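You operate a simulated robot arm through the tools that you are given. There is no shell and no other tool.

You run a simulated two-armed robot. Do the job below in one go: nothing can be reset, and whatever is moved stays where it is left.

Task
Cream the scuff on the sofa arm, then buff it out.
Fine: leather cream, by the dauber, on the arm by the oak table; the dauber sits tight: hold the pot down with one hand and pull with the other; press it back into the pot; the buffing pad goes back where it lay. Set down upright: buffing pad. A coat counts when it lies all over at full strength: go over it till it gets no stronger. What is to be rubbed or washed off counts as gone when no trace of it is left.

It is judged by the outcome, as a careful person would: the job done as asked, and still so three seconds after it is handed in. It fails if anything else is knocked over, pushed out of place, dropped, spilled or broken.

Robot
Two 6-joint arms with two-finger parallel grippers on one trunk that stands fixed in place. Base frame: the origin is at the foot of the trunk, x ahead of it, y to its left, z up. Units: m, rad, N and s.
The left shoulder is at [0.02, 0.148, 0.841], the right one opposite. With the tool pointing down near the work surface each hand reaches from about 0.28 to 0.9 m from the base axis, measured 20 degrees to its own side. Payload 4.4 kg a hand.
The TCP of each hand is the grasp point between the finger pads, 0.023 m short of the fingertips. In the tool frame z runs along the fingers and y along their closing line. Largest opening 0.094 m; finger width 0.038, thickness 0.01; the body of the gripper, 0.054 by 0.096 m, starts 0.039 m behind the TCP.
Orientation is that of the tool frame in the base frame, as [roll, pitch, yaw] about the fixed x, y, z axes, in that order (R = Rz(yaw) Ry(pitch) Rx(roll)). With the fingers straight down and closing along the base's y, the tool's x points along the base's -x, its y along +y and its z along -z.

Tools
- The arms move only by the tool drive_tool. It takes "left_plan", "right_plan" or both (then of equal length, played together; a hand with none holds still); each is a list of rows, each an object (a shift or turn left out is 0, a gripper value left out holds the last) with "turn": the turn, a rotation vector about the tool's x, y, z in rad, a list of three; "offset": the shift along the tool's x, y, z in m, a list of three; "gripper": the finger opening in m, from 0 to 0.094. In form: [{"turn": [wx, wy, wz], "offset": [dx, dy, dz], "gripper": gripper}, ...]. A call has 1 to 20 rows; each row shifts and turns the commanded pose from where the row before left it, along the tool's axes as they then stand. Rows are played at 5 a second. More than 0.05 m and 0.15 rad between two rows, or a gripper value outside its range, and nothing of the call is played. A pose out of reach is approached as far as the arm can. The call stops where the force on the tool passes 40 N (or 10 N more than at its start, if that is more) or the arm is blocked; 0.2 s more then pass. The fingers move at their own pace (about 0.045 m/s each) and stop on an object; they squeeze with about 43 N. The grip force told is the motor's: it shows also when the fingers shut on nothing. Time passes only in rows, and 0.2 s behind the last, so rows that do not move let the fingers close. It gives the time, the measured TCP pose, the force on the tool (base axes), the opening and the grip force at its end, in the units of the frame above (readings bear some noise), with the torque about the TCP (base axes, N m) and any sound that the robot's microphone picked up.
- Cameras (640 x 400 px; columns grow to the right, rows downward): "scene" is now at [0.039, -0.0215, 1.488]; the picture's right is [-0.30, -0.95, 0.00], its down [-0.81, 0.26, -0.53] and it looks along [0.51, -0.16, -0.85] (base axes); focal length 335 px, centre (320, 200). "left" rides on the left gripper at [0.086, -0.016, -0.074] in its tool frame; the picture's right is [0.18, 0.98, 0.00], its down [-0.58, 0.11, -0.81] and it looks along [-0.79, 0.15, 0.59] (tool axes); focal length 243 px, centre (320, 200). "right" rides on the right gripper at [0.086, 0.016, -0.075] in its tool frame; the picture's right is [-0.18, 0.98, 0.00], its down [-0.58, -0.11, -0.81] and it looks along [-0.79, -0.15, 0.59] (tool axes); focal length 243 px, centre (320, 200). There is no depth. A picture from a camera that has moved, and an enlarged one, comes with that camera's place and axes in the base frame and with its lens.
- grab_frame(camera): a new picture of that camera. No time passes.
- aim_head(pan, tilt): turns the head with the scene camera to pan (to the left, within 1.501 rad either way) and tilt (down, from -0.506 to 1.204), counted from straight ahead of the robot. It gives what a move gives.
- close_up(camera, box): a new picture of the part [left, top, right, bottom] of that camera's present view, enlarged. No time passes.
- close_job(): hands the job in; it is judged then, once.

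Places have to be worked out from the pictures, the camera data and where the tool is seen. Open the grippers and draw the arms clear of the work before you hand the job in, unless the task says otherwise.

The tools are called after "Emit:" as name(argument=value, ...) on one line, values as JSON. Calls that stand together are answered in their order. drive_tool: Moves the arms, as the interface text tells. Its arguments: {"type":"object","properties":{"left_plan":{"type":"array","items":{"type":"object","properties":{"turn":{"type":"array","items":{"type":"number"}},"offset":{"type":"array","items":{"type":"number"}},"gripper":{"type":"number"}}}},"right_plan":{"type":"array","items":{"type":"object","properties":{"turn":{"type":"array","items":{"type":"number"}},"offset":{"type":"array","items":{"type":"number"}},"gripper":{"type":"number"}}}}},"required":[]} The other tools are called the same way: aim_head (pan, tilt) turns the head that bears the scene camera; grab_frame (camera) takes a picture; close_up (camera, box) takes an enlarged picture of a part of a camera's view; close_job () hands the job in.

At the start:

```text
t: 0.0
left_ee_pos: [0.6116, 0.2443, 0.9221]
left_tool_rot: [-3.142, 0.0, -3.141]
left_force: [0.1, 0.2, 0.1]
left_wrist_torque: [-0.03, 0.01, 0.0]
left_opening: 0.0941
left_grasp_force: 0.0
right_ee_pos: [0.5721, -0.2801, 0.8837]
right_tool_rot: [3.139, 0.001, -3.141]
right_force: [0.6, -0.3, 0.4]
right_wrist_torque: [0.0, 0.02, 0.0]
right_opening: 0.094
right_grasp_force: 0.1
head pan, tilt (commanded): [-0.309, 1.007]
```

scene: 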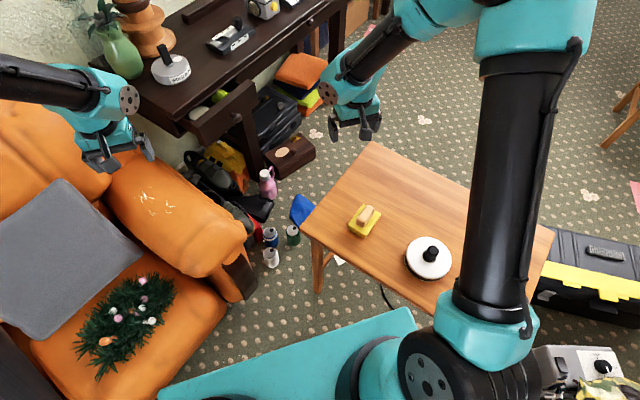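
right: 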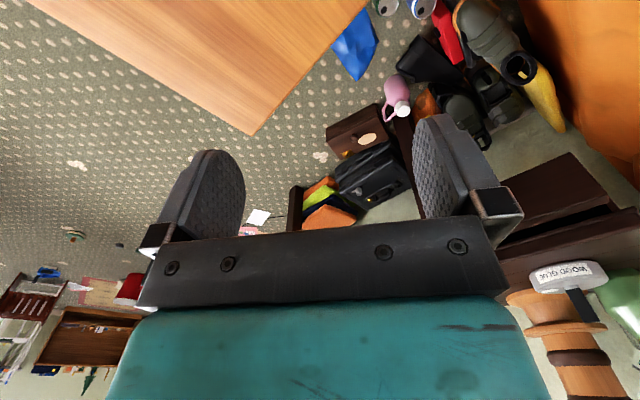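
left: 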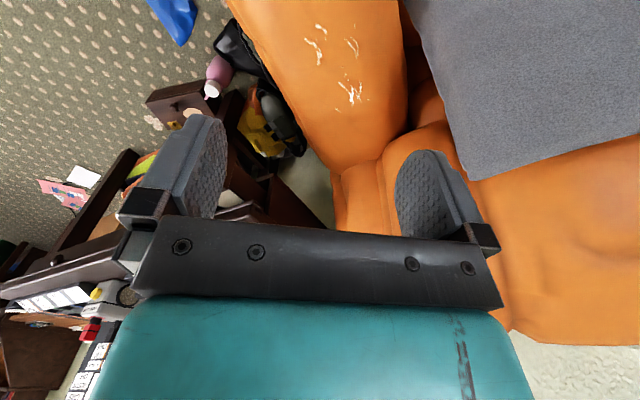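

The scene shows the scuffed sofa arm at left, and an oak table with a yellow pad and a white pot with a black knob. I'll look closer at each before doing anything.

Emit:
close_up(camera="scene", box=[300, 140, 500, 300])

Emit:
close_up(camera="scene", box=[90, 130, 290, 290])

Emit:
close_up(camera="scene", box=[100, 0, 320, 140])

Emit:
close_up(camera="left", box=[220, 0, 420, 140])

```text
2.50 times, centred on (400, 220) of scene
camera zoom: at [0.039, -0.0215, 1.488], right [-0.3, -0.95, 0.0], down [-0.81, 0.26, -0.53], along [0.51, -0.16, -0.85], focal length 837 px, centre (120, 150)
```

zoom: 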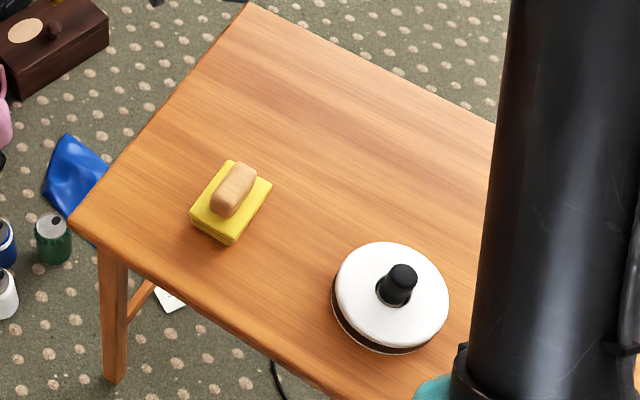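

```text
2.50 times, centred on (190, 210) of scene
camera zoom: at [0.039, -0.0215, 1.488], right [-0.3, -0.95, 0.0], down [-0.81, 0.26, -0.53], along [0.51, -0.16, -0.85], focal length 837 px, centre (645, 175)
```

zoom: 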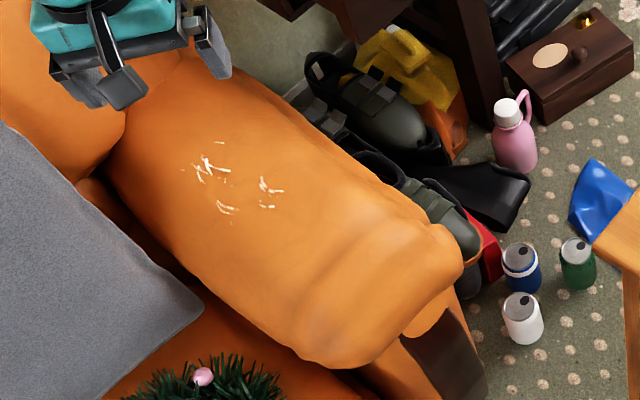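

```text
2.86 times, centred on (210, 70) of scene
camera zoom: at [0.039, -0.0215, 1.488], right [-0.3, -0.95, 0.0], down [-0.81, 0.26, -0.53], along [0.51, -0.16, -0.85], focal length 957 px, centre (634, 571)
```

zoom: 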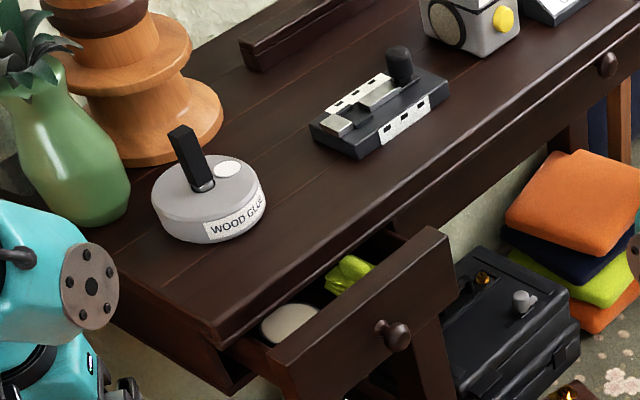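

```text
2.86 times, centred on (320, 70) of left
camera zoom: at [0.5242, 0.2277, 0.9955], right [-0.18, 0.98, 0.0], down [0.58, 0.11, 0.81], along [0.79, 0.15, -0.59], focal length 693 px, centre (320, 571)
```

zoom: 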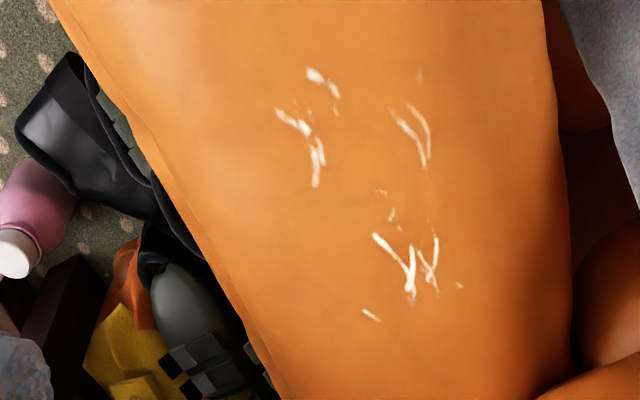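

The scuff marks are visible on the sofa arm; a "WOOD GLUE" pot is on the dark desk as a decoy. I'll look around to see the other sofa arm and whether other pots or pads exist.

Emit:
aim_head(pan=0.6, tilt=0.8)

Emit:
grab_frame(camera="scene")

```text
t: 1.2
left_ee_pos: [0.6119, 0.2443, 0.9214]
left_tool_rot: [-3.14, 0.001, -3.141]
left_force: [0.6, -1.0, -0.5]
left_wrist_torque: [-0.01, 0.01, 0.01]
left_opening: 0.0941
left_grasp_force: 0.1
right_ee_pos: [0.5726, -0.2801, 0.8842]
right_tool_rot: [3.14, 0.001, 3.141]
right_force: [-0.7, -0.6, 0.5]
right_wrist_torque: [0.0, -0.04, -0.01]
right_opening: 0.0943
right_grasp_force: 0.1
head pan, tilt (commanded): [0.6, 0.799]
```

```text
taken
camera scene: at [0.0397, 0.0451, 1.5036], right [0.56, -0.83, 0.0], down [-0.59, -0.4, -0.7], along [0.58, 0.39, -0.72], focal length 335 px, centre (320, 200)
```

scene: 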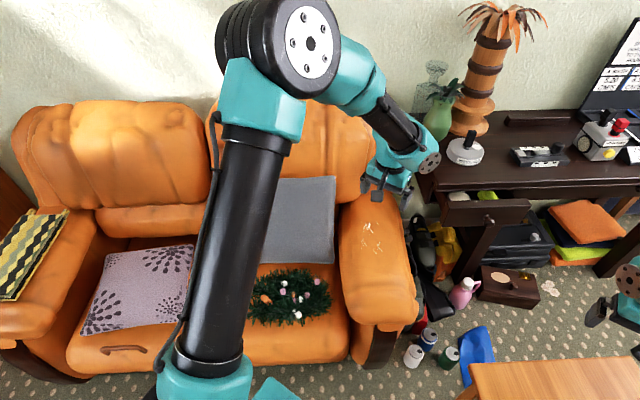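

The sofa's right arm (scuffed) is the one nearest the oak table. Now I look to the right, to see the oak table fully and anything else around.

Emit:
aim_head(pan=-0.8, tilt=1.0)

Emit:
grab_frame(camera="scene")

```text
t: 2.7
left_ee_pos: [0.6107, 0.2435, 0.9225]
left_tool_rot: [-3.141, 0.0, 3.141]
left_force: [-0.2, 0.5, -1.0]
left_wrist_torque: [0.02, -0.01, -0.02]
left_opening: 0.0941
left_grasp_force: 0.0
right_ee_pos: [0.5717, -0.2786, 0.8839]
right_tool_rot: [3.139, 0.0, 3.142]
right_force: [-0.8, -0.2, -0.2]
right_wrist_torque: [0.01, 0.01, 0.0]
right_opening: 0.0944
right_grasp_force: 0.0
head pan, tilt (commanded): [-0.799, 1.0]
```

```text
taken
camera scene: at [0.0217, -0.0503, 1.4885], right [-0.72, -0.7, 0.0], down [-0.59, 0.6, -0.54], along [0.38, -0.39, -0.84], focal length 335 px, centre (320, 200)
```

scene: 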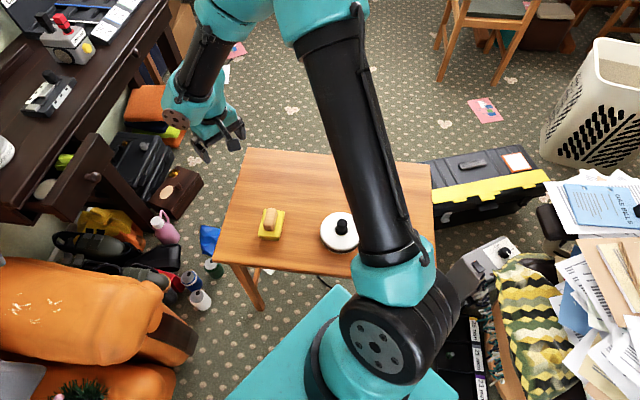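

The oak table carries only the yellow pad with a wooden handle and the white pot with a black knob. I'll zoom on the pot and the pad from this viewpoint for detail and triangulation.

Emit:
close_up(camera="scene", box=[300, 200, 380, 260])

Emit:
close_up(camera="scene", box=[230, 190, 310, 250])

Emit:
close_up(camera="scene", box=[200, 140, 450, 310])

```text
6.67 times, centred on (340, 230) of scene
camera zoom: at [0.0217, -0.0503, 1.4885], right [-0.72, -0.7, 0.0], down [-0.59, 0.6, -0.54], along [0.38, -0.39, -0.84], focal length 2232 px, centre (187, 0)
```

zoom: 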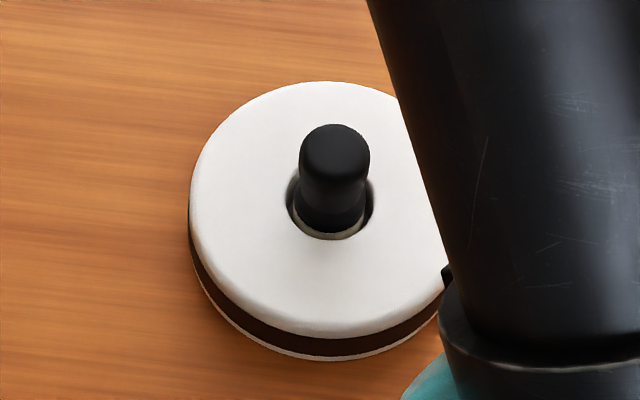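

```text
6.67 times, centred on (270, 220) of scene
camera zoom: at [0.0217, -0.0503, 1.4885], right [-0.72, -0.7, 0.0], down [-0.59, 0.6, -0.54], along [0.38, -0.39, -0.84], focal length 2232 px, centre (653, 67)
```

zoom: 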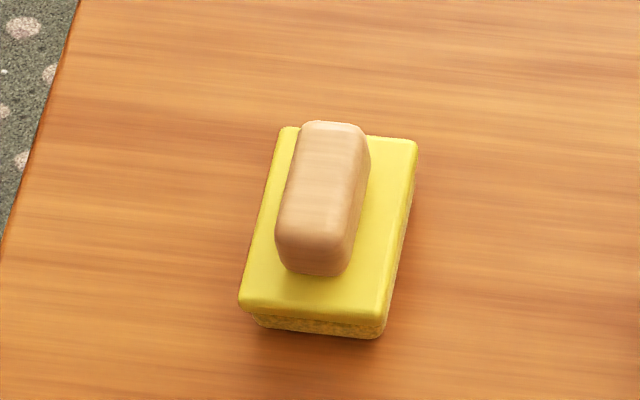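

```text
2.35 times, centred on (325, 225) of scene
camera zoom: at [0.0217, -0.0503, 1.4885], right [-0.72, -0.7, 0.0], down [-0.59, 0.6, -0.54], along [0.38, -0.39, -0.84], focal length 788 px, centre (308, 141)
```

zoom: 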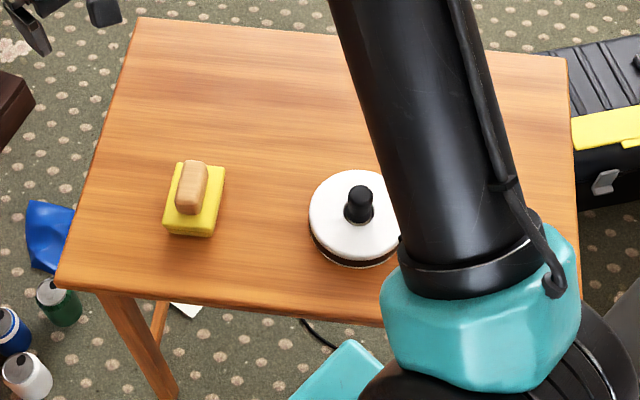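

The pot is a wide flat jar (~0.15 m) with a dauber handle sticking up through its centre; the pad is a yellow block with a wooden grip. I'll turn the right hand so its camera looks across toward the pot (−y) for triangulation.

Emit:
drive_tool(right_plan=[{"turn": [0, 0, 0.143]}, {"turn": [0, 0, 0.143]}, {"turn": [0, 0, 0.143]}, {"turn": [0, 0, 0.143]}, {"turn": [0, 0, 0.143]}, {"turn": [0, 0, 0.143]}, {"turn": [0, 0, 0.143]}, {"turn": [0, 0, 0.143]}, {"turn": [0, 0, 0.143]}, {"turn": [0, 0, 0.143]}, {"turn": [0, 0, 0.14]}])

Emit:
grab_frame(camera="right")

Emit:
grab_frame(camera="scene")

```text
t: 5.1
left_ee_pos: [0.611, 0.2452, 0.922]
left_tool_rot: [3.141, 0.0, -3.141]
left_force: [0.4, 0.7, -0.1]
left_wrist_torque: [0.0, -0.02, 0.02]
left_opening: 0.0939
left_grasp_force: 0.0
right_ee_pos: [0.5706, -0.2795, 0.8841]
right_tool_rot: [-3.14, -0.002, 1.571]
right_force: [1.2, 0.6, 0.9]
right_wrist_torque: [0.0, 0.01, 0.0]
right_opening: 0.094
right_grasp_force: 0.0
head pan, tilt (commanded): [-0.799, 1.0]
```

```text
taken
camera right: at [0.5885, -0.1937, 0.9586], right [0.98, -0.18, 0.0], down [-0.11, -0.58, 0.81], along [-0.15, -0.79, -0.59], focal length 243 px, centre (320, 200)
```

right: 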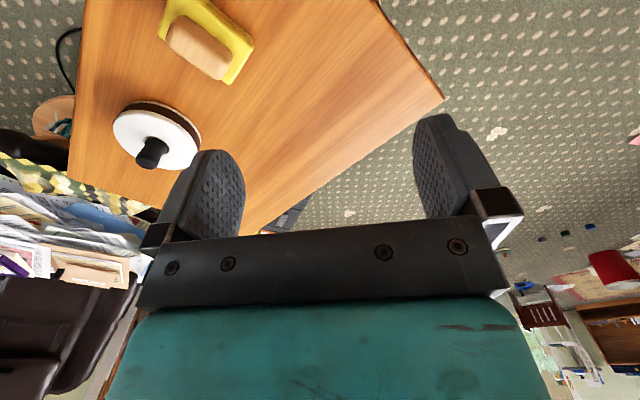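

```text
taken
camera scene: at [0.0217, -0.0503, 1.4885], right [-0.72, -0.7, 0.0], down [-0.59, 0.6, -0.54], along [0.38, -0.39, -0.84], focal length 335 px, centre (320, 200)
```

scene: 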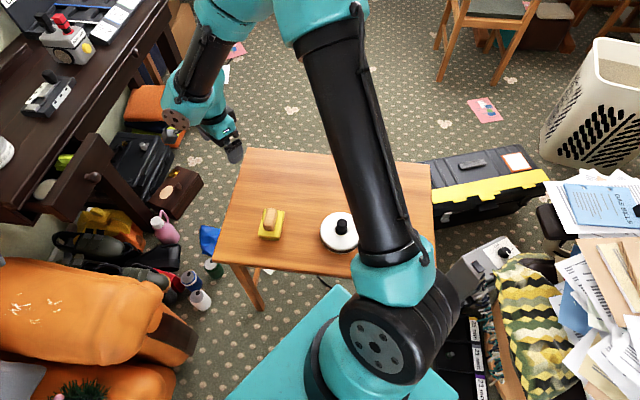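

Triangulating both views puts the pot lid centre near (0.28, −0.41, 0.65) and lid diameter ≈0.12 m. I'll bring the right hand nearer for a side look at the pot and its label.

Emit:
drive_tool(right_plan=[{"offset": [0.012, -0.035, 0.01]}, {"offset": [0.012, -0.035, 0.01]}, {"offset": [0.012, -0.035, 0.01]}, {"offset": [0.012, -0.035, 0.01]}, {"offset": [0.012, -0.035, 0.01]}, {"offset": [0.012, -0.035, 0.01]}])

Emit:
grab_frame(camera="right")

Emit:
grab_frame(camera="scene")

```text
t: 6.5
left_ee_pos: [0.6121, 0.2454, 0.9224]
left_tool_rot: [-3.142, -0.001, 3.14]
left_force: [0.0, 0.2, -0.1]
left_wrist_torque: [0.0, 0.0, 0.03]
left_opening: 0.0938
left_grasp_force: 0.1
right_ee_pos: [0.4212, -0.2207, 0.8415]
right_tool_rot: [-3.138, -0.003, 1.576]
right_force: [-0.2, -0.2, -0.4]
right_wrist_torque: [-0.02, 0.01, 0.01]
right_opening: 0.0941
right_grasp_force: 0.1
right hand out of reach, approached as far as the arm can: row 5, 6
head pan, tilt (commanded): [-0.799, 1.0]
```

```text
taken
camera right: at [0.4376, -0.1357, 0.9159], right [0.98, -0.18, -0.01], down [-0.1, -0.58, 0.81], along [-0.15, -0.79, -0.59], focal length 243 px, centre (320, 200)
```

right: 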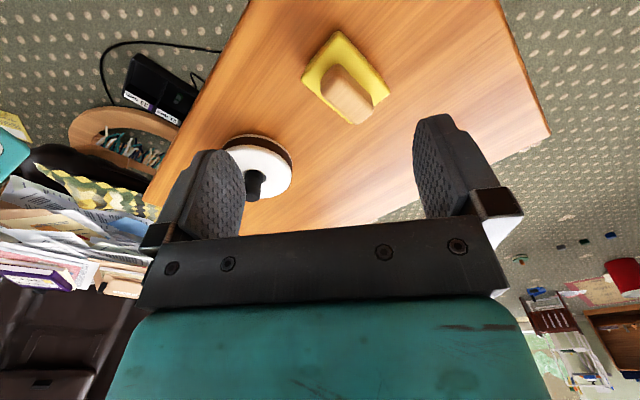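

```text
taken
camera scene: at [0.0217, -0.0503, 1.4885], right [-0.72, -0.7, 0.0], down [-0.59, 0.6, -0.54], along [0.38, -0.39, -0.84], focal length 335 px, centre (320, 200)
```

scene: 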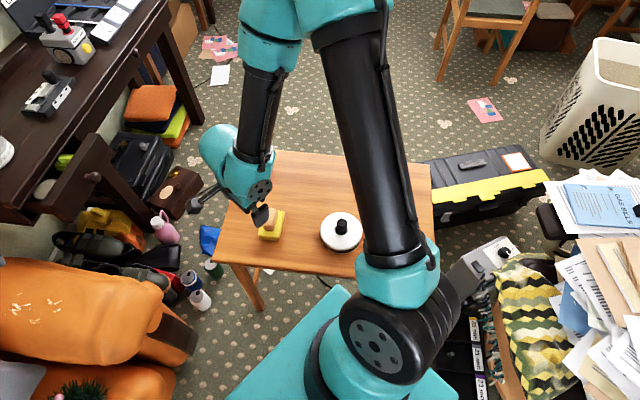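

The arm hit a reach limit in that pose but the pot is in view. I'll zoom on it from here.

Emit:
close_up(camera="right", box=[190, 110, 310, 210])

Emit:
close_up(camera="right", box=[290, 20, 410, 130])

Emit:
close_up(camera="scene", box=[300, 195, 380, 255])

```text
4.00 times, centred on (250, 160) of right
camera zoom: at [0.4376, -0.1357, 0.9159], right [0.98, -0.18, -0.01], down [-0.1, -0.58, 0.81], along [-0.15, -0.79, -0.59], focal length 970 px, centre (600, 360)
```

zoom: 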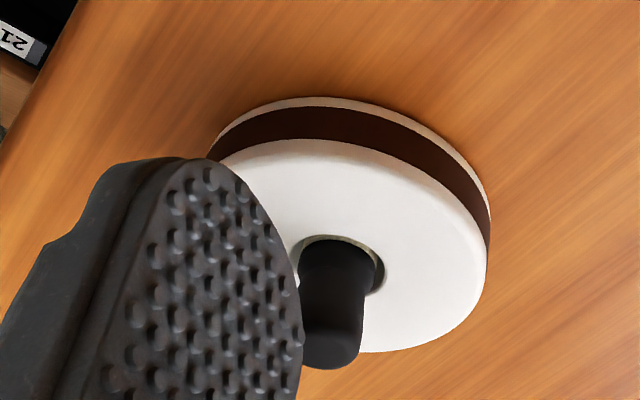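

```text
3.64 times, centred on (350, 75) of right
camera zoom: at [0.4376, -0.1357, 0.9159], right [0.98, -0.18, -0.01], down [-0.1, -0.58, 0.81], along [-0.15, -0.79, -0.59], focal length 882 px, centre (211, 654)
```

zoom: 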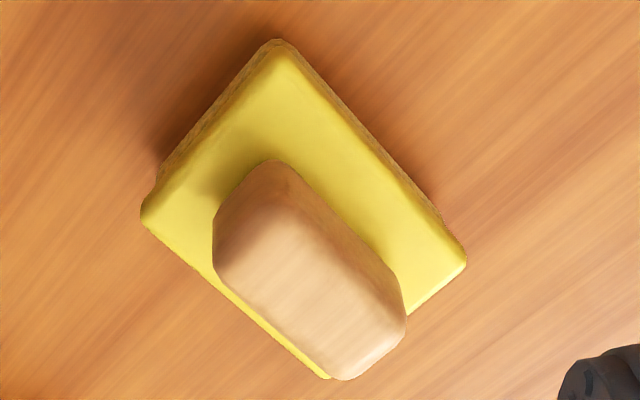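

```text
6.67 times, centred on (340, 225) of scene
camera zoom: at [0.0217, -0.0503, 1.4885], right [-0.72, -0.7, 0.0], down [-0.59, 0.6, -0.54], along [0.38, -0.39, -0.84], focal length 2232 px, centre (187, 33)
```

zoom: 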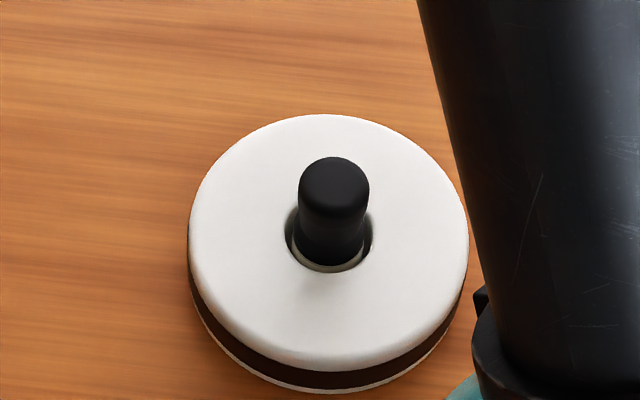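

Both views agree: pot lid centre ≈ (0.281, −0.404, 0.651), pot ≈0.117 m wide, handle ≈0.028 m thick rising to ≈0.70; pad handle ≈ (0.44, −0.28, 0.675). I check the gripper's shape in the scene view before planning how both hands fit on the pot.

Emit:
close_up(camera="scene", box=[180, 100, 300, 250])

Emit:
aim_head(pan=-0.3, tilt=0.75)

Emit:
grab_frame(camera="scene")

```text
2.67 times, centred on (240, 175) of scene
camera zoom: at [0.0217, -0.0503, 1.4885], right [-0.72, -0.7, 0.0], down [-0.59, 0.6, -0.54], along [0.38, -0.39, -0.84], focal length 893 px, centre (533, 267)
```

zoom: 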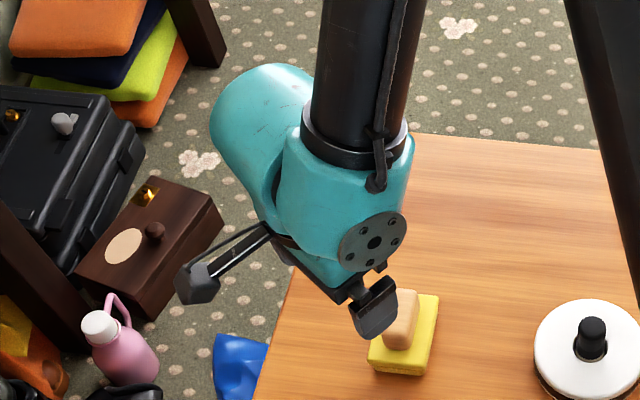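

```text
t: 7.5
left_ee_pos: [0.6117, 0.2444, 0.9204]
left_tool_rot: [-3.141, 0.0, -3.14]
left_force: [0.6, -0.4, 0.7]
left_wrist_torque: [0.0, -0.01, -0.04]
left_opening: 0.0939
left_grasp_force: 0.0
right_ee_pos: [0.4216, -0.2217, 0.8426]
right_tool_rot: [-3.136, -0.004, 1.575]
right_force: [0.4, 0.0, 0.1]
right_wrist_torque: [0.01, 0.02, 0.0]
right_opening: 0.0941
right_grasp_force: 0.0
head pan, tilt (commanded): [-0.3, 0.75]
```

```text
taken
camera scene: at [0.0522, -0.025, 1.5076], right [-0.3, -0.95, 0.0], down [-0.65, 0.2, -0.73], along [0.7, -0.22, -0.68], focal length 335 px, centre (320, 200)
```

scene: 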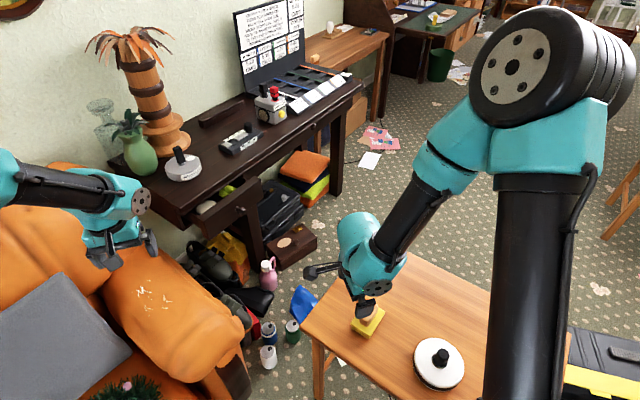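

No bulky housing on the gripper; the forearms sit outboard of the hands, so both can meet at the pot. Plan: the right hand straddles the handle with open, tilted fingers pressing on the lid, the left grips the handle and pulls. I move the right hand outward first, then start turning it.

Emit:
drive_tool(right_plan=[{"offset": [-0.04, -0.004, 0]}, {"offset": [-0.04, -0.004, 0]}, {"offset": [-0.04, -0.004, 0]}, {"offset": [-0.04, -0.004, 0]}, {"offset": [-0.04, -0.004, 0]}, {"offset": [-0.04, -0.004, 0]}, {"turn": [0, 0, 0.12]}, {"turn": [0, 0, 0.12]}, {"turn": [0, 0, 0.12]}, {"turn": [0, 0, 0.115]}])

Emit:
grab_frame(camera="scene")

Emit:
grab_frame(camera="right")

```text
t: 9.7
left_ee_pos: [0.6121, 0.2456, 0.921]
left_tool_rot: [3.141, 0.001, 3.141]
left_force: [-0.2, 0.0, 0.3]
left_wrist_torque: [0.0, 0.03, 0.01]
left_opening: 0.0938
left_grasp_force: 0.1
right_ee_pos: [0.398, -0.4602, 0.8418]
right_tool_rot: [-3.14, -0.001, 1.096]
right_force: [0.6, -0.1, -1.0]
right_wrist_torque: [-0.01, -0.01, 0.0]
right_opening: 0.0939
right_grasp_force: 0.1
head pan, tilt (commanded): [-0.3, 0.75]
```

```text
taken
camera scene: at [0.0523, -0.0249, 1.5076], right [-0.3, -0.96, 0.0], down [-0.65, 0.2, -0.73], along [0.7, -0.22, -0.68], focal length 335 px, centre (320, 200)
```

scene: 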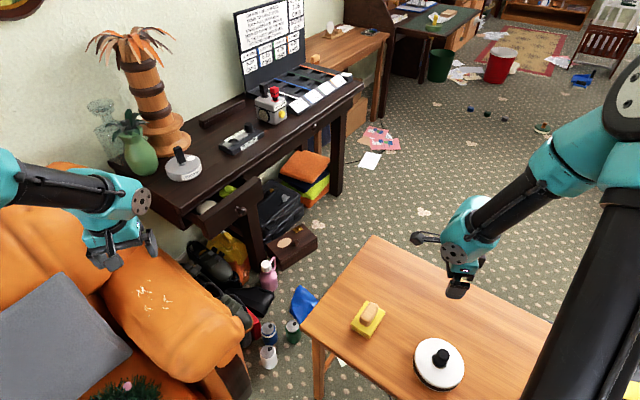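

```text
taken
camera right: at [0.4528, -0.3918, 0.9156], right [0.79, -0.61, 0.0], down [-0.36, -0.47, 0.81], along [-0.5, -0.64, -0.59], focal length 243 px, centre (320, 200)
```

right: 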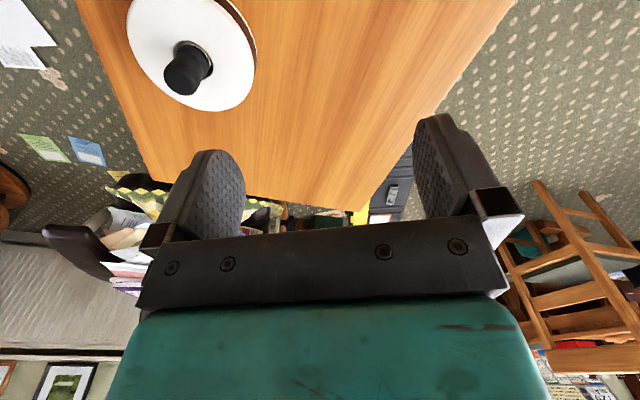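

The right hand reached the pose; from its camera the pot checks out at about (0.283, −0.401). Next I tilt the right hand about 55° so its body leans to the far-right side, and set the opening.

Emit:
drive_tool(right_plan=[{"turn": [0, 0.137, 0], "gripper": 0.082}, {"turn": [0, 0.137, 0]}, {"turn": [0, 0.137, 0]}, {"turn": [0, 0.137, 0]}, {"turn": [0, 0.137, 0]}, {"turn": [0, 0.137, 0]}, {"turn": [0, 0.137, 0]}])

Emit:
grab_frame(camera="scene")

Emit:
grab_frame(camera="right")

```text
t: 11.3
left_ee_pos: [0.6108, 0.2446, 0.9218]
left_tool_rot: [3.141, -0.001, -3.141]
left_force: [0.2, 0.9, 0.0]
left_wrist_torque: [-0.04, 0.0, 0.0]
left_opening: 0.094
left_grasp_force: 0.1
right_ee_pos: [0.3993, -0.4601, 0.8429]
right_tool_rot: [3.14, -0.963, 1.096]
right_force: [0.3, -0.5, 0.5]
right_wrist_torque: [0.02, 0.02, -0.01]
right_opening: 0.082
right_grasp_force: 0.0
head pan, tilt (commanded): [-0.3, 0.75]
```

```text
taken
camera scene: at [0.0523, -0.0247, 1.5076], right [-0.3, -0.96, 0.0], down [-0.65, 0.2, -0.73], along [0.7, -0.22, -0.68], focal length 335 px, centre (320, 200)
```

scene: 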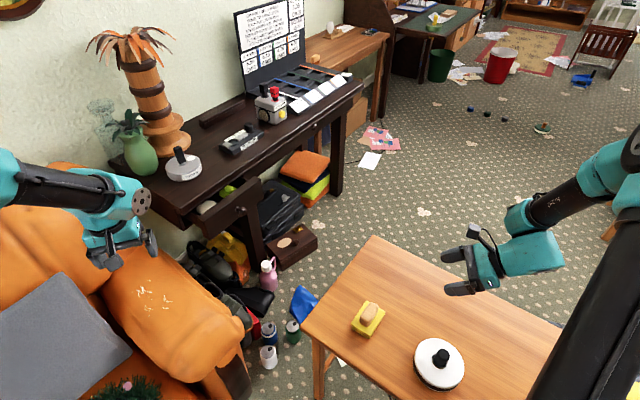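

```text
taken
camera right: at [0.4081, -0.4788, 0.9547], right [0.83, -0.54, -0.15], down [-0.55, -0.83, -0.02], along [-0.12, 0.1, -0.99], focal length 243 px, centre (320, 200)
```

right: 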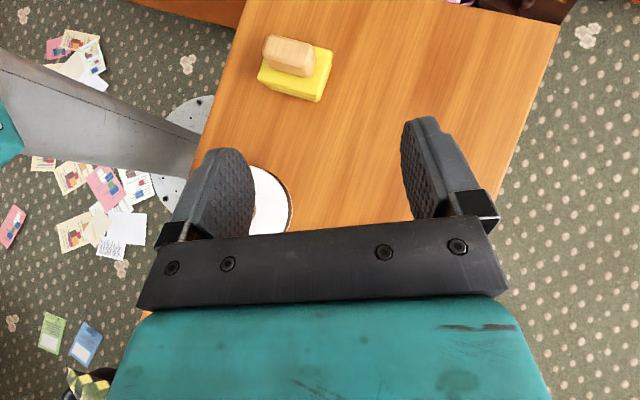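

The right hand is now tilted, pointing toward the pot side, with an opening of 0.082. I shift it to hover over the pot at TCP ≈ (0.273, −0.422, 0.76).

Emit:
drive_tool(right_plan=[{"offset": [-0.0163, -0.026, 0.0056]}, {"offset": [-0.0163, -0.026, 0.0056]}, {"offset": [-0.0163, -0.026, 0.0056]}, {"offset": [-0.0163, -0.026, 0.0056]}, {"offset": [-0.0163, -0.026, 0.0056]}, {}])

Emit:
grab_frame(camera="right")

Emit:
aim_head(pan=-0.75, tilt=0.95)

Emit:
grab_frame(camera="scene")

```text
t: 12.7
left_ee_pos: [0.6113, 0.2454, 0.9203]
left_tool_rot: [-3.142, -0.001, -3.141]
left_force: [-0.4, 0.1, 0.4]
left_wrist_torque: [0.0, 0.03, -0.02]
left_opening: 0.0941
left_grasp_force: 0.0
right_ee_pos: [0.2694, -0.4222, 0.7577]
right_tool_rot: [-3.14, -0.959, 1.095]
right_force: [0.6, -0.4, 0.5]
right_wrist_torque: [0.01, 0.01, 0.02]
right_opening: 0.082
right_grasp_force: 0.1
head pan, tilt (commanded): [-0.3, 0.75]
```

```text
taken
camera right: at [0.2807, -0.4398, 0.8702], right [0.83, -0.54, -0.15], down [-0.55, -0.83, -0.01], along [-0.12, 0.1, -0.99], focal length 243 px, centre (320, 200)
```

right: 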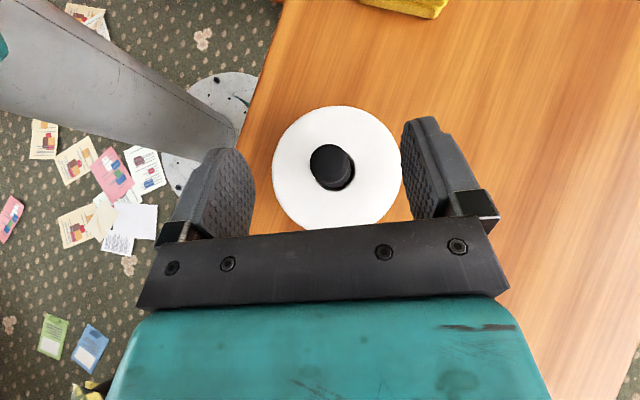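

```text
t: 13.6
left_ee_pos: [0.6123, 0.2448, 0.9229]
left_tool_rot: [3.141, 0.001, -3.141]
left_force: [-0.5, -0.2, -0.2]
left_wrist_torque: [0.01, 0.02, 0.0]
left_opening: 0.0941
left_grasp_force: 0.0
right_ee_pos: [0.2713, -0.4215, 0.7579]
right_tool_rot: [-3.141, -0.96, 1.096]
right_force: [-0.3, 0.2, -0.6]
right_wrist_torque: [0.03, -0.01, 0.02]
right_opening: 0.0821
right_grasp_force: 0.1
head pan, tilt (commanded): [-0.75, 0.949]
```

```text
taken
camera scene: at [0.0263, -0.05, 1.4921], right [-0.68, -0.73, 0.0], down [-0.59, 0.55, -0.58], along [0.43, -0.4, -0.81], focal length 335 px, centre (320, 200)
```

scene: 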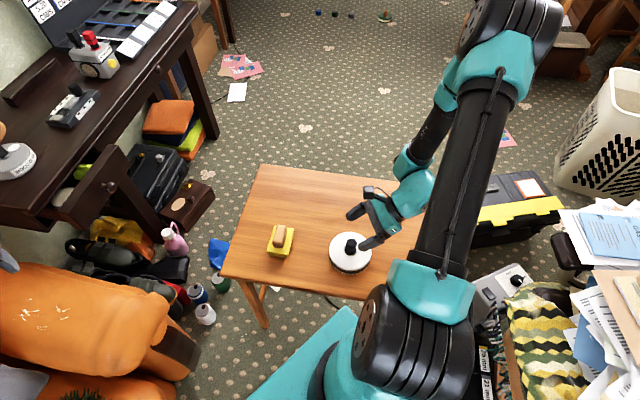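

The right camera confirms the handle is centred between the open right fingers, hovering ~0.08 m above. Now I bring the left hand across toward the pot area, turning it so its closing line matches, staying high for now.

Emit:
drive_tool(left_plan=[{"offset": [0.0187, -0.0408, 0.0033]}, {"offset": [0.0187, -0.0408, 0.0033]}, {"offset": [0.0187, -0.0408, 0.0033]}, {"offset": [0.0187, -0.0408, 0.0033]}, {"offset": [0.0187, -0.0408, 0.0033]}, {"offset": [0.0187, -0.0408, 0.0033]}, {"turn": [0, 0, 0.146]}, {"turn": [0, 0, 0.146]}, {"turn": [0, 0, 0.146]}, {"turn": [0, 0, 0.146]}, {"turn": [0, 0, 0.146]}, {"turn": [0, 0, 0.146]}, {"turn": [0, 0, 0.146]}, {"turn": [0, 0, 0.146]}, {"turn": [0, 0, 0.146]}, {"turn": [0, 0, 0.146]}, {"turn": [0, 0, 0.146]}, {"turn": [0, 0, 0.146]}, {"turn": [0, 0, 0.146]}, {"turn": [0, 0, 0.146]}])

Emit:
grab_frame(camera="scene")

Emit:
grab_frame(camera="left")

```text
t: 17.8
left_ee_pos: [0.4992, -0.0009, 0.9017]
left_tool_rot: [3.141, 0.001, 1.094]
left_force: [0.1, -0.3, -0.8]
left_wrist_torque: [-0.01, 0.03, -0.02]
left_opening: 0.0937
left_grasp_force: 0.1
right_ee_pos: [0.2705, -0.4216, 0.7571]
right_tool_rot: [-3.14, -0.96, 1.096]
right_force: [-0.5, 0.2, -0.5]
right_wrist_torque: [0.01, -0.01, -0.02]
right_opening: 0.0818
right_grasp_force: 0.0
head pan, tilt (commanded): [-0.75, 0.949]
```

```text
taken
camera scene: at [0.0263, -0.05, 1.4921], right [-0.68, -0.73, 0.0], down [-0.59, 0.55, -0.58], along [0.43, -0.4, -0.81], focal length 335 px, centre (320, 200)
```

scene: 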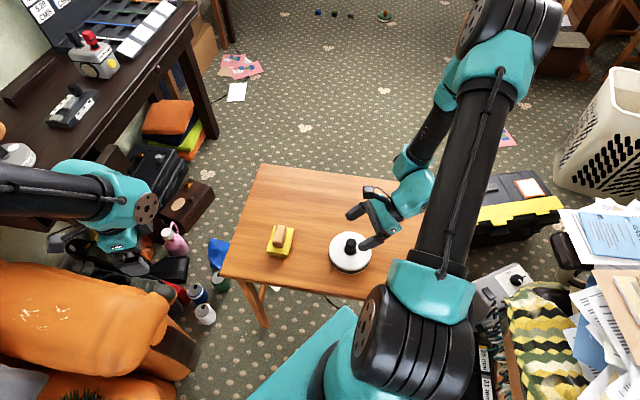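

```text
taken
camera left: at [0.524, 0.0835, 0.9758], right [0.96, -0.29, 0.0], down [-0.17, -0.57, 0.81], along [-0.23, -0.77, -0.59], focal length 243 px, centre (320, 200)
```

left: 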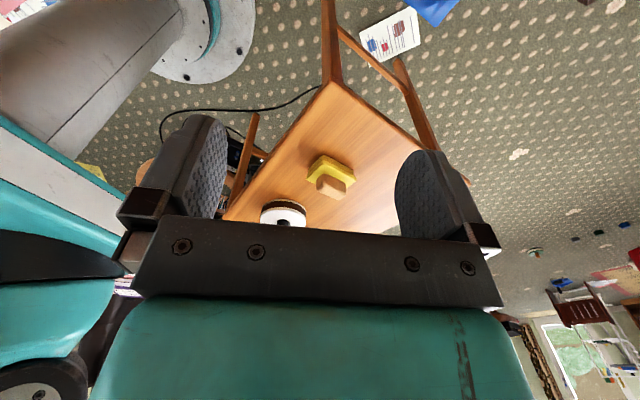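

Left arm is fine. Next I slide it to about (0.36, −0.25, 0.90), then tilt it 30° the opposite way and pre-set its opening for the handle.

Emit:
drive_tool(left_plan=[{"offset": [-0.0475, -0.0016, 0], "gripper": 0.044}, {"offset": [-0.0475, -0.0016, 0]}, {"offset": [-0.0475, -0.0016, 0]}, {"offset": [-0.0475, -0.0016, 0]}, {"offset": [-0.0475, -0.0016, 0]}, {"offset": [-0.0475, -0.0016, 0]}, {"turn": [0, -0.131, 0]}, {"turn": [0, -0.131, 0]}, {"turn": [0, -0.131, 0]}, {"turn": [0, -0.131, 0]}])

Emit:
grab_frame(camera="scene")

Emit:
grab_frame(camera="left")

```text
t: 20.0
left_ee_pos: [0.3595, -0.2492, 0.903]
left_tool_rot: [3.139, 0.525, 1.093]
left_force: [-0.2, -1.4, 0.1]
left_wrist_torque: [0.05, -0.03, -0.01]
left_opening: 0.044
left_grasp_force: 0.0
right_ee_pos: [0.2707, -0.4216, 0.7568]
right_tool_rot: [-3.14, -0.959, 1.096]
right_force: [-0.4, -0.5, 0.4]
right_wrist_torque: [0.03, 0.01, -0.01]
right_opening: 0.0821
right_grasp_force: 0.1
head pan, tilt (commanded): [-0.75, 0.949]
```

```text
taken
camera scene: at [0.0261, -0.0501, 1.4921], right [-0.68, -0.73, 0.0], down [-0.59, 0.55, -0.58], along [0.43, -0.4, -0.81], focal length 335 px, centre (320, 200)
```

scene: 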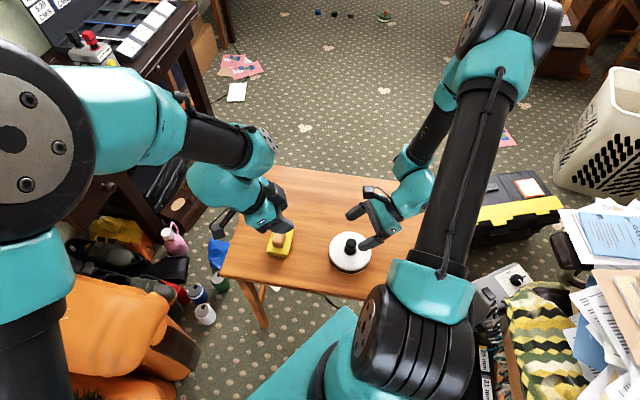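

```text
taken
camera left: at [0.3961, -0.1425, 0.9226], right [0.95, -0.31, -0.09], down [0.05, -0.14, 0.99], along [-0.32, -0.94, -0.11], focal length 243 px, centre (320, 200)
```

left: 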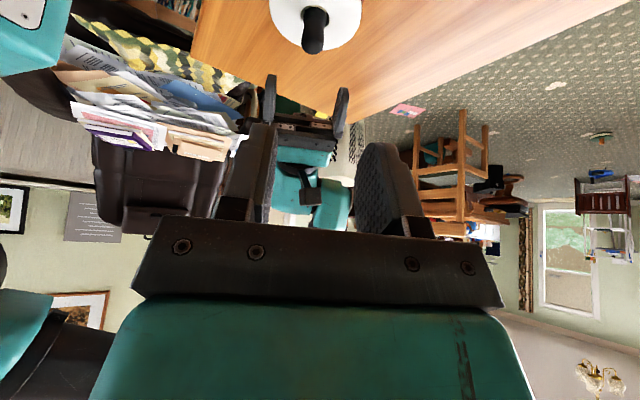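

Left hand is in place with a 30° tilt; the right still hovers. I lower the right hand to about 1 cm above the lid and then advance the left along its tool axis to the pre-grasp point.

Emit:
drive_tool(right_plan=[{"offset": [-0.0137, 0, 0.0096]}, {"offset": [-0.0137, 0, 0.0096]}, {"offset": [-0.0137, 0, 0.0096]}, {"offset": [-0.0137, 0, 0.0096]}, {}, {}, {}, {}], left_plan=[{}, {}, {}, {}, {"offset": [-0.0096, 0.0006, 0.0391]}, {"offset": [-0.0096, 0.0006, 0.0391]}, {"offset": [-0.0096, 0.0006, 0.0391]}, {"offset": [-0.0096, 0.0006, 0.0391]}])

Emit:
grab_frame(camera="scene")

Emit:
grab_frame(camera="left")

Emit:
grab_frame(camera="right")

```text
t: 21.8
left_ee_pos: [0.3125, -0.3503, 0.7858]
left_tool_rot: [3.14, 0.526, 1.095]
left_force: [0.0, 0.3, 0.1]
left_wrist_torque: [0.0, 0.0, -0.03]
left_opening: 0.044
left_grasp_force: 0.2
right_ee_pos: [0.2725, -0.4219, 0.6916]
right_tool_rot: [-3.14, -0.961, 1.095]
right_force: [-0.1, 0.9, -1.0]
right_wrist_torque: [-0.01, 0.02, 0.0]
right_opening: 0.0821
right_grasp_force: 0.2
head pan, tilt (commanded): [-0.75, 0.949]
```

```text
taken
camera scene: at [0.0263, -0.0497, 1.4921], right [-0.68, -0.73, 0.0], down [-0.59, 0.55, -0.58], along [0.43, -0.4, -0.81], focal length 335 px, centre (320, 200)
```

scene: 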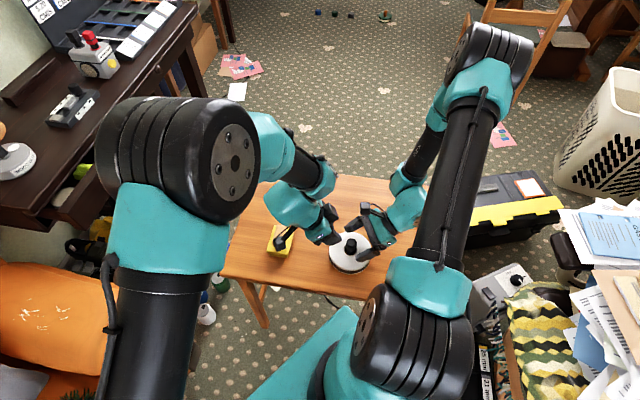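

```text
taken
camera left: at [0.3485, -0.2435, 0.8069], right [0.95, -0.31, -0.09], down [0.05, -0.14, 0.99], along [-0.32, -0.94, -0.11], focal length 243 px, centre (320, 200)
```

left: 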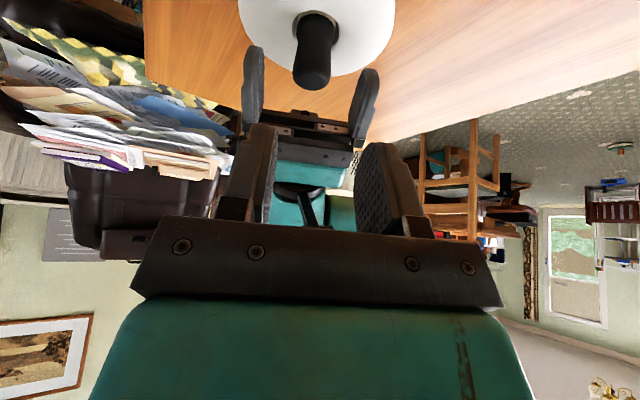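

```text
taken
camera right: at [0.2817, -0.4402, 0.8046], right [0.83, -0.54, -0.15], down [-0.55, -0.83, -0.01], along [-0.12, 0.09, -0.99], focal length 243 px, centre (320, 200)
```

right: 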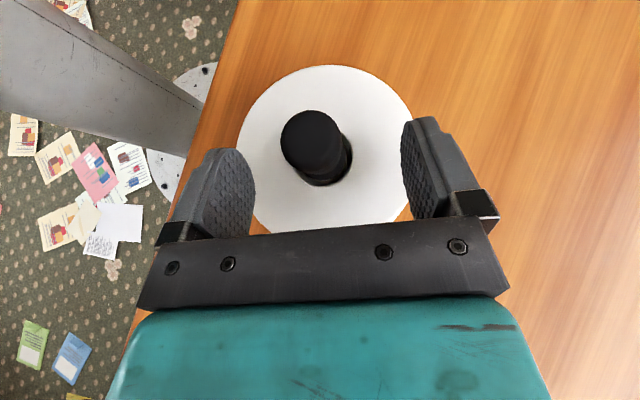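

Both hands are staged. I zoom in on the left and right views to check that the handle is centred for the left fingers.

Emit:
close_up(camera="left", box=[230, 0, 410, 120])

Emit:
close_up(camera="right", box=[220, 50, 440, 240])

Emit:
close_up(camera="scene", box=[260, 170, 440, 290])

```text
3.33 times, centred on (320, 60) of left
camera zoom: at [0.3485, -0.2435, 0.8069], right [0.95, -0.31, -0.09], down [0.05, -0.14, 0.99], along [-0.32, -0.94, -0.11], focal length 809 px, centre (320, 667)
```

zoom: 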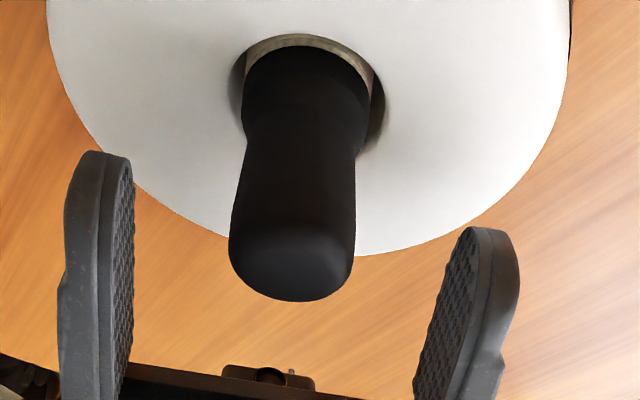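

```text
2.11 times, centred on (330, 145) of right
camera zoom: at [0.2817, -0.4402, 0.8046], right [0.83, -0.54, -0.15], down [-0.55, -0.83, -0.01], along [-0.12, 0.09, -0.99], focal length 511 px, centre (299, 316)
```

zoom: 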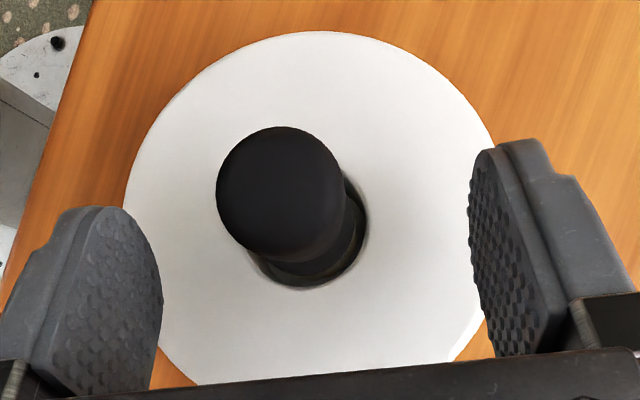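

```text
3.33 times, centred on (350, 230) of scene
camera zoom: at [0.0263, -0.0497, 1.4921], right [-0.68, -0.73, 0.0], down [-0.59, 0.55, -0.58], along [0.43, -0.4, -0.81], focal length 1116 px, centre (220, 100)
```

zoom: 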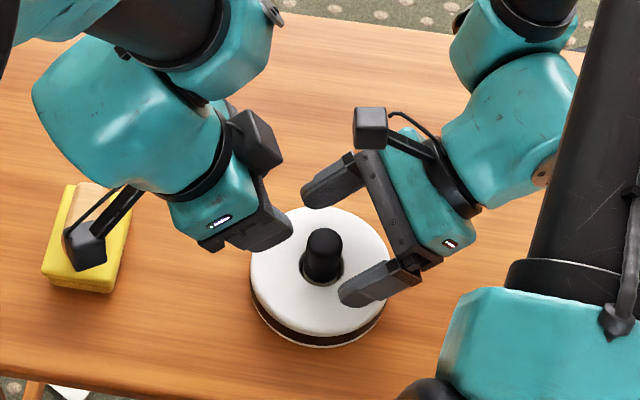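

The knob sits ~5 mm to one side for the left fingers and is centred for the right. I lower the right fingers gently toward the lid in small steps to find contact.

Emit:
drive_tool(right_plan=[{"offset": [-0.00328, 0, 0.0023]}, {"offset": [-0.00328, 0, 0.0023]}, {"offset": [-0.0025, 0, 0.00172]}])

```text
t: 22.5
left_ee_pos: [0.3122, -0.3493, 0.7866]
left_tool_rot: [-3.14, 0.526, 1.097]
left_force: [0.3, -0.1, 0.9]
left_wrist_torque: [0.01, -0.03, 0.03]
left_opening: 0.044
left_grasp_force: 0.0
right_ee_pos: [0.2711, -0.4228, 0.6849]
right_tool_rot: [3.139, -0.965, 1.098]
right_force: [-2.2, -1.6, 10.3]
right_wrist_torque: [0.13, 0.26, 0.07]
right_opening: 0.0819
right_grasp_force: 0.3
head pan, tilt (commanded): [-0.75, 0.949]
stopped in row 3 (right hand): the force on the tool passed its limit at 55 N (the readings are from after the stop); the commanded pose is now the measured one
```

Contact made; the right hand now rests on the lid with about 10 N. I check that the pot stayed put before continuing.

Emit:
grab_frame(camera="right")

Emit:
close_up(camera="scene", box=[260, 170, 440, 290])

Emit:
close_up(camera="left", box=[230, 0, 410, 120])

```text
taken
camera right: at [0.2813, -0.4414, 0.7979], right [0.83, -0.54, -0.15], down [-0.55, -0.83, -0.02], along [-0.12, 0.1, -0.99], focal length 243 px, centre (320, 200)
```

right: 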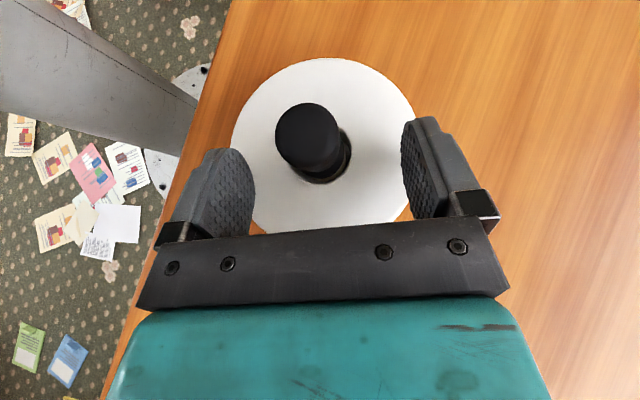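

```text
3.33 times, centred on (350, 230) of scene
camera zoom: at [0.0262, -0.0499, 1.4921], right [-0.68, -0.73, 0.0], down [-0.59, 0.55, -0.58], along [0.43, -0.4, -0.81], focal length 1116 px, centre (220, 100)
```

zoom: 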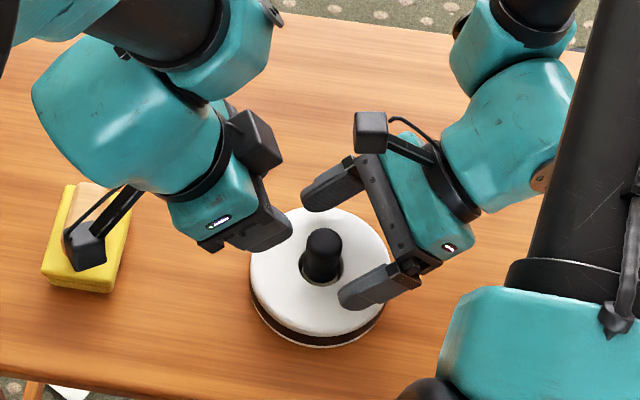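

```text
3.33 times, centred on (320, 60) of left
camera zoom: at [0.3484, -0.2434, 0.8069], right [0.95, -0.31, -0.09], down [0.05, -0.14, 0.99], along [-0.32, -0.94, -0.11], focal length 809 px, centre (320, 667)
```

zoom: 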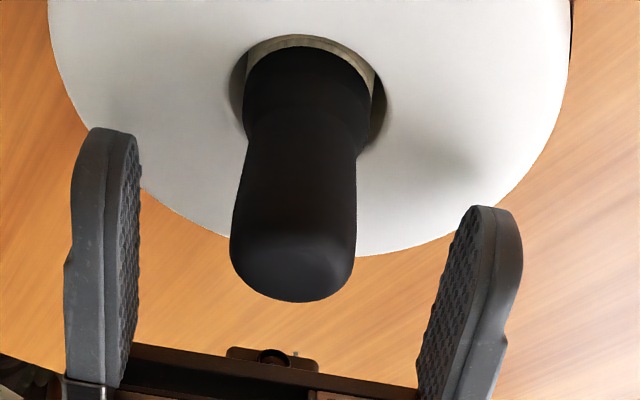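

The pot is unmoved. Now I advance the left hand most of the way down along its axis with the lateral correction, then check centring.

Emit:
drive_tool(left_plan=[{"offset": [-0.0052, -0.0052, 0.02]}, {"offset": [0, 0, 0.025]}, {"offset": [0, 0, 0.025]}, {}])

Emit:
close_up(camera="left", box=[200, 0, 440, 160])

Emit:
close_up(camera="scene", box=[260, 170, 440, 290])

Emit:
grab_frame(camera="right")

```text
t: 23.5
left_ee_pos: [0.2913, -0.3827, 0.7282]
left_tool_rot: [3.14, 0.526, 1.096]
left_force: [0.0, 0.5, -0.1]
left_wrist_torque: [0.01, -0.03, 0.04]
left_opening: 0.044
left_grasp_force: 0.1
right_ee_pos: [0.2725, -0.423, 0.6835]
right_tool_rot: [3.142, -0.963, 1.097]
right_force: [-1.2, -3.1, 19.6]
right_wrist_torque: [0.2, 0.22, -0.01]
right_opening: 0.0822
right_grasp_force: 0.3
head pan, tilt (commanded): [-0.75, 0.949]
```

```text
2.50 times, centred on (320, 80) of left
camera zoom: at [0.3271, -0.2757, 0.7488], right [0.95, -0.31, -0.09], down [0.05, -0.14, 0.99], along [-0.32, -0.94, -0.11], focal length 606 px, centre (320, 500)
```

zoom: 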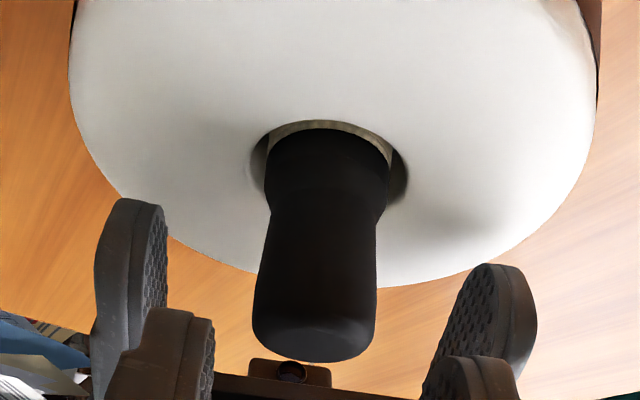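

```text
3.33 times, centred on (350, 230) of scene
camera zoom: at [0.0261, -0.0499, 1.4921], right [-0.68, -0.73, 0.0], down [-0.59, 0.55, -0.58], along [0.43, -0.4, -0.81], focal length 1116 px, centre (220, 100)
```

zoom: 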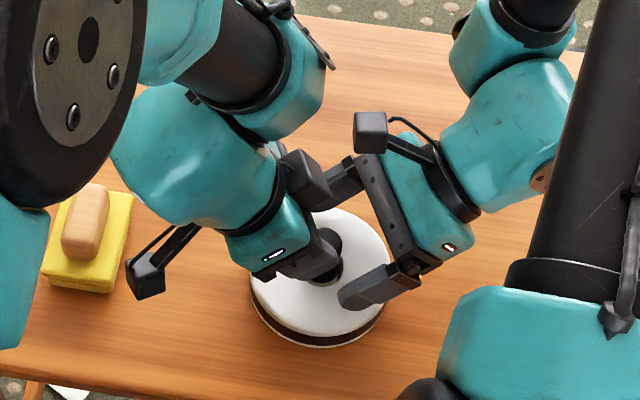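

```text
taken
camera right: at [0.2814, -0.4413, 0.7979], right [0.83, -0.54, -0.15], down [-0.55, -0.83, -0.02], along [-0.12, 0.1, -0.99], focal length 243 px, centre (320, 200)
```

right: 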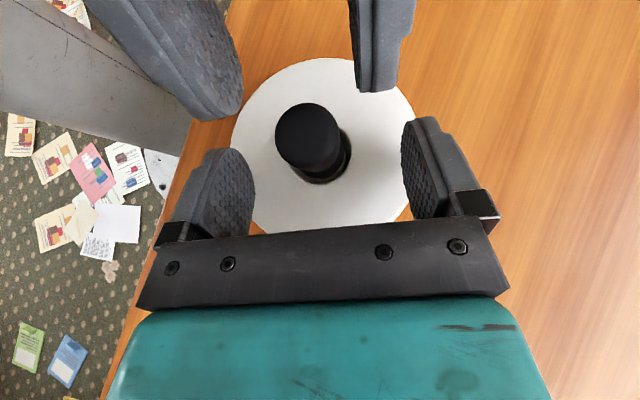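

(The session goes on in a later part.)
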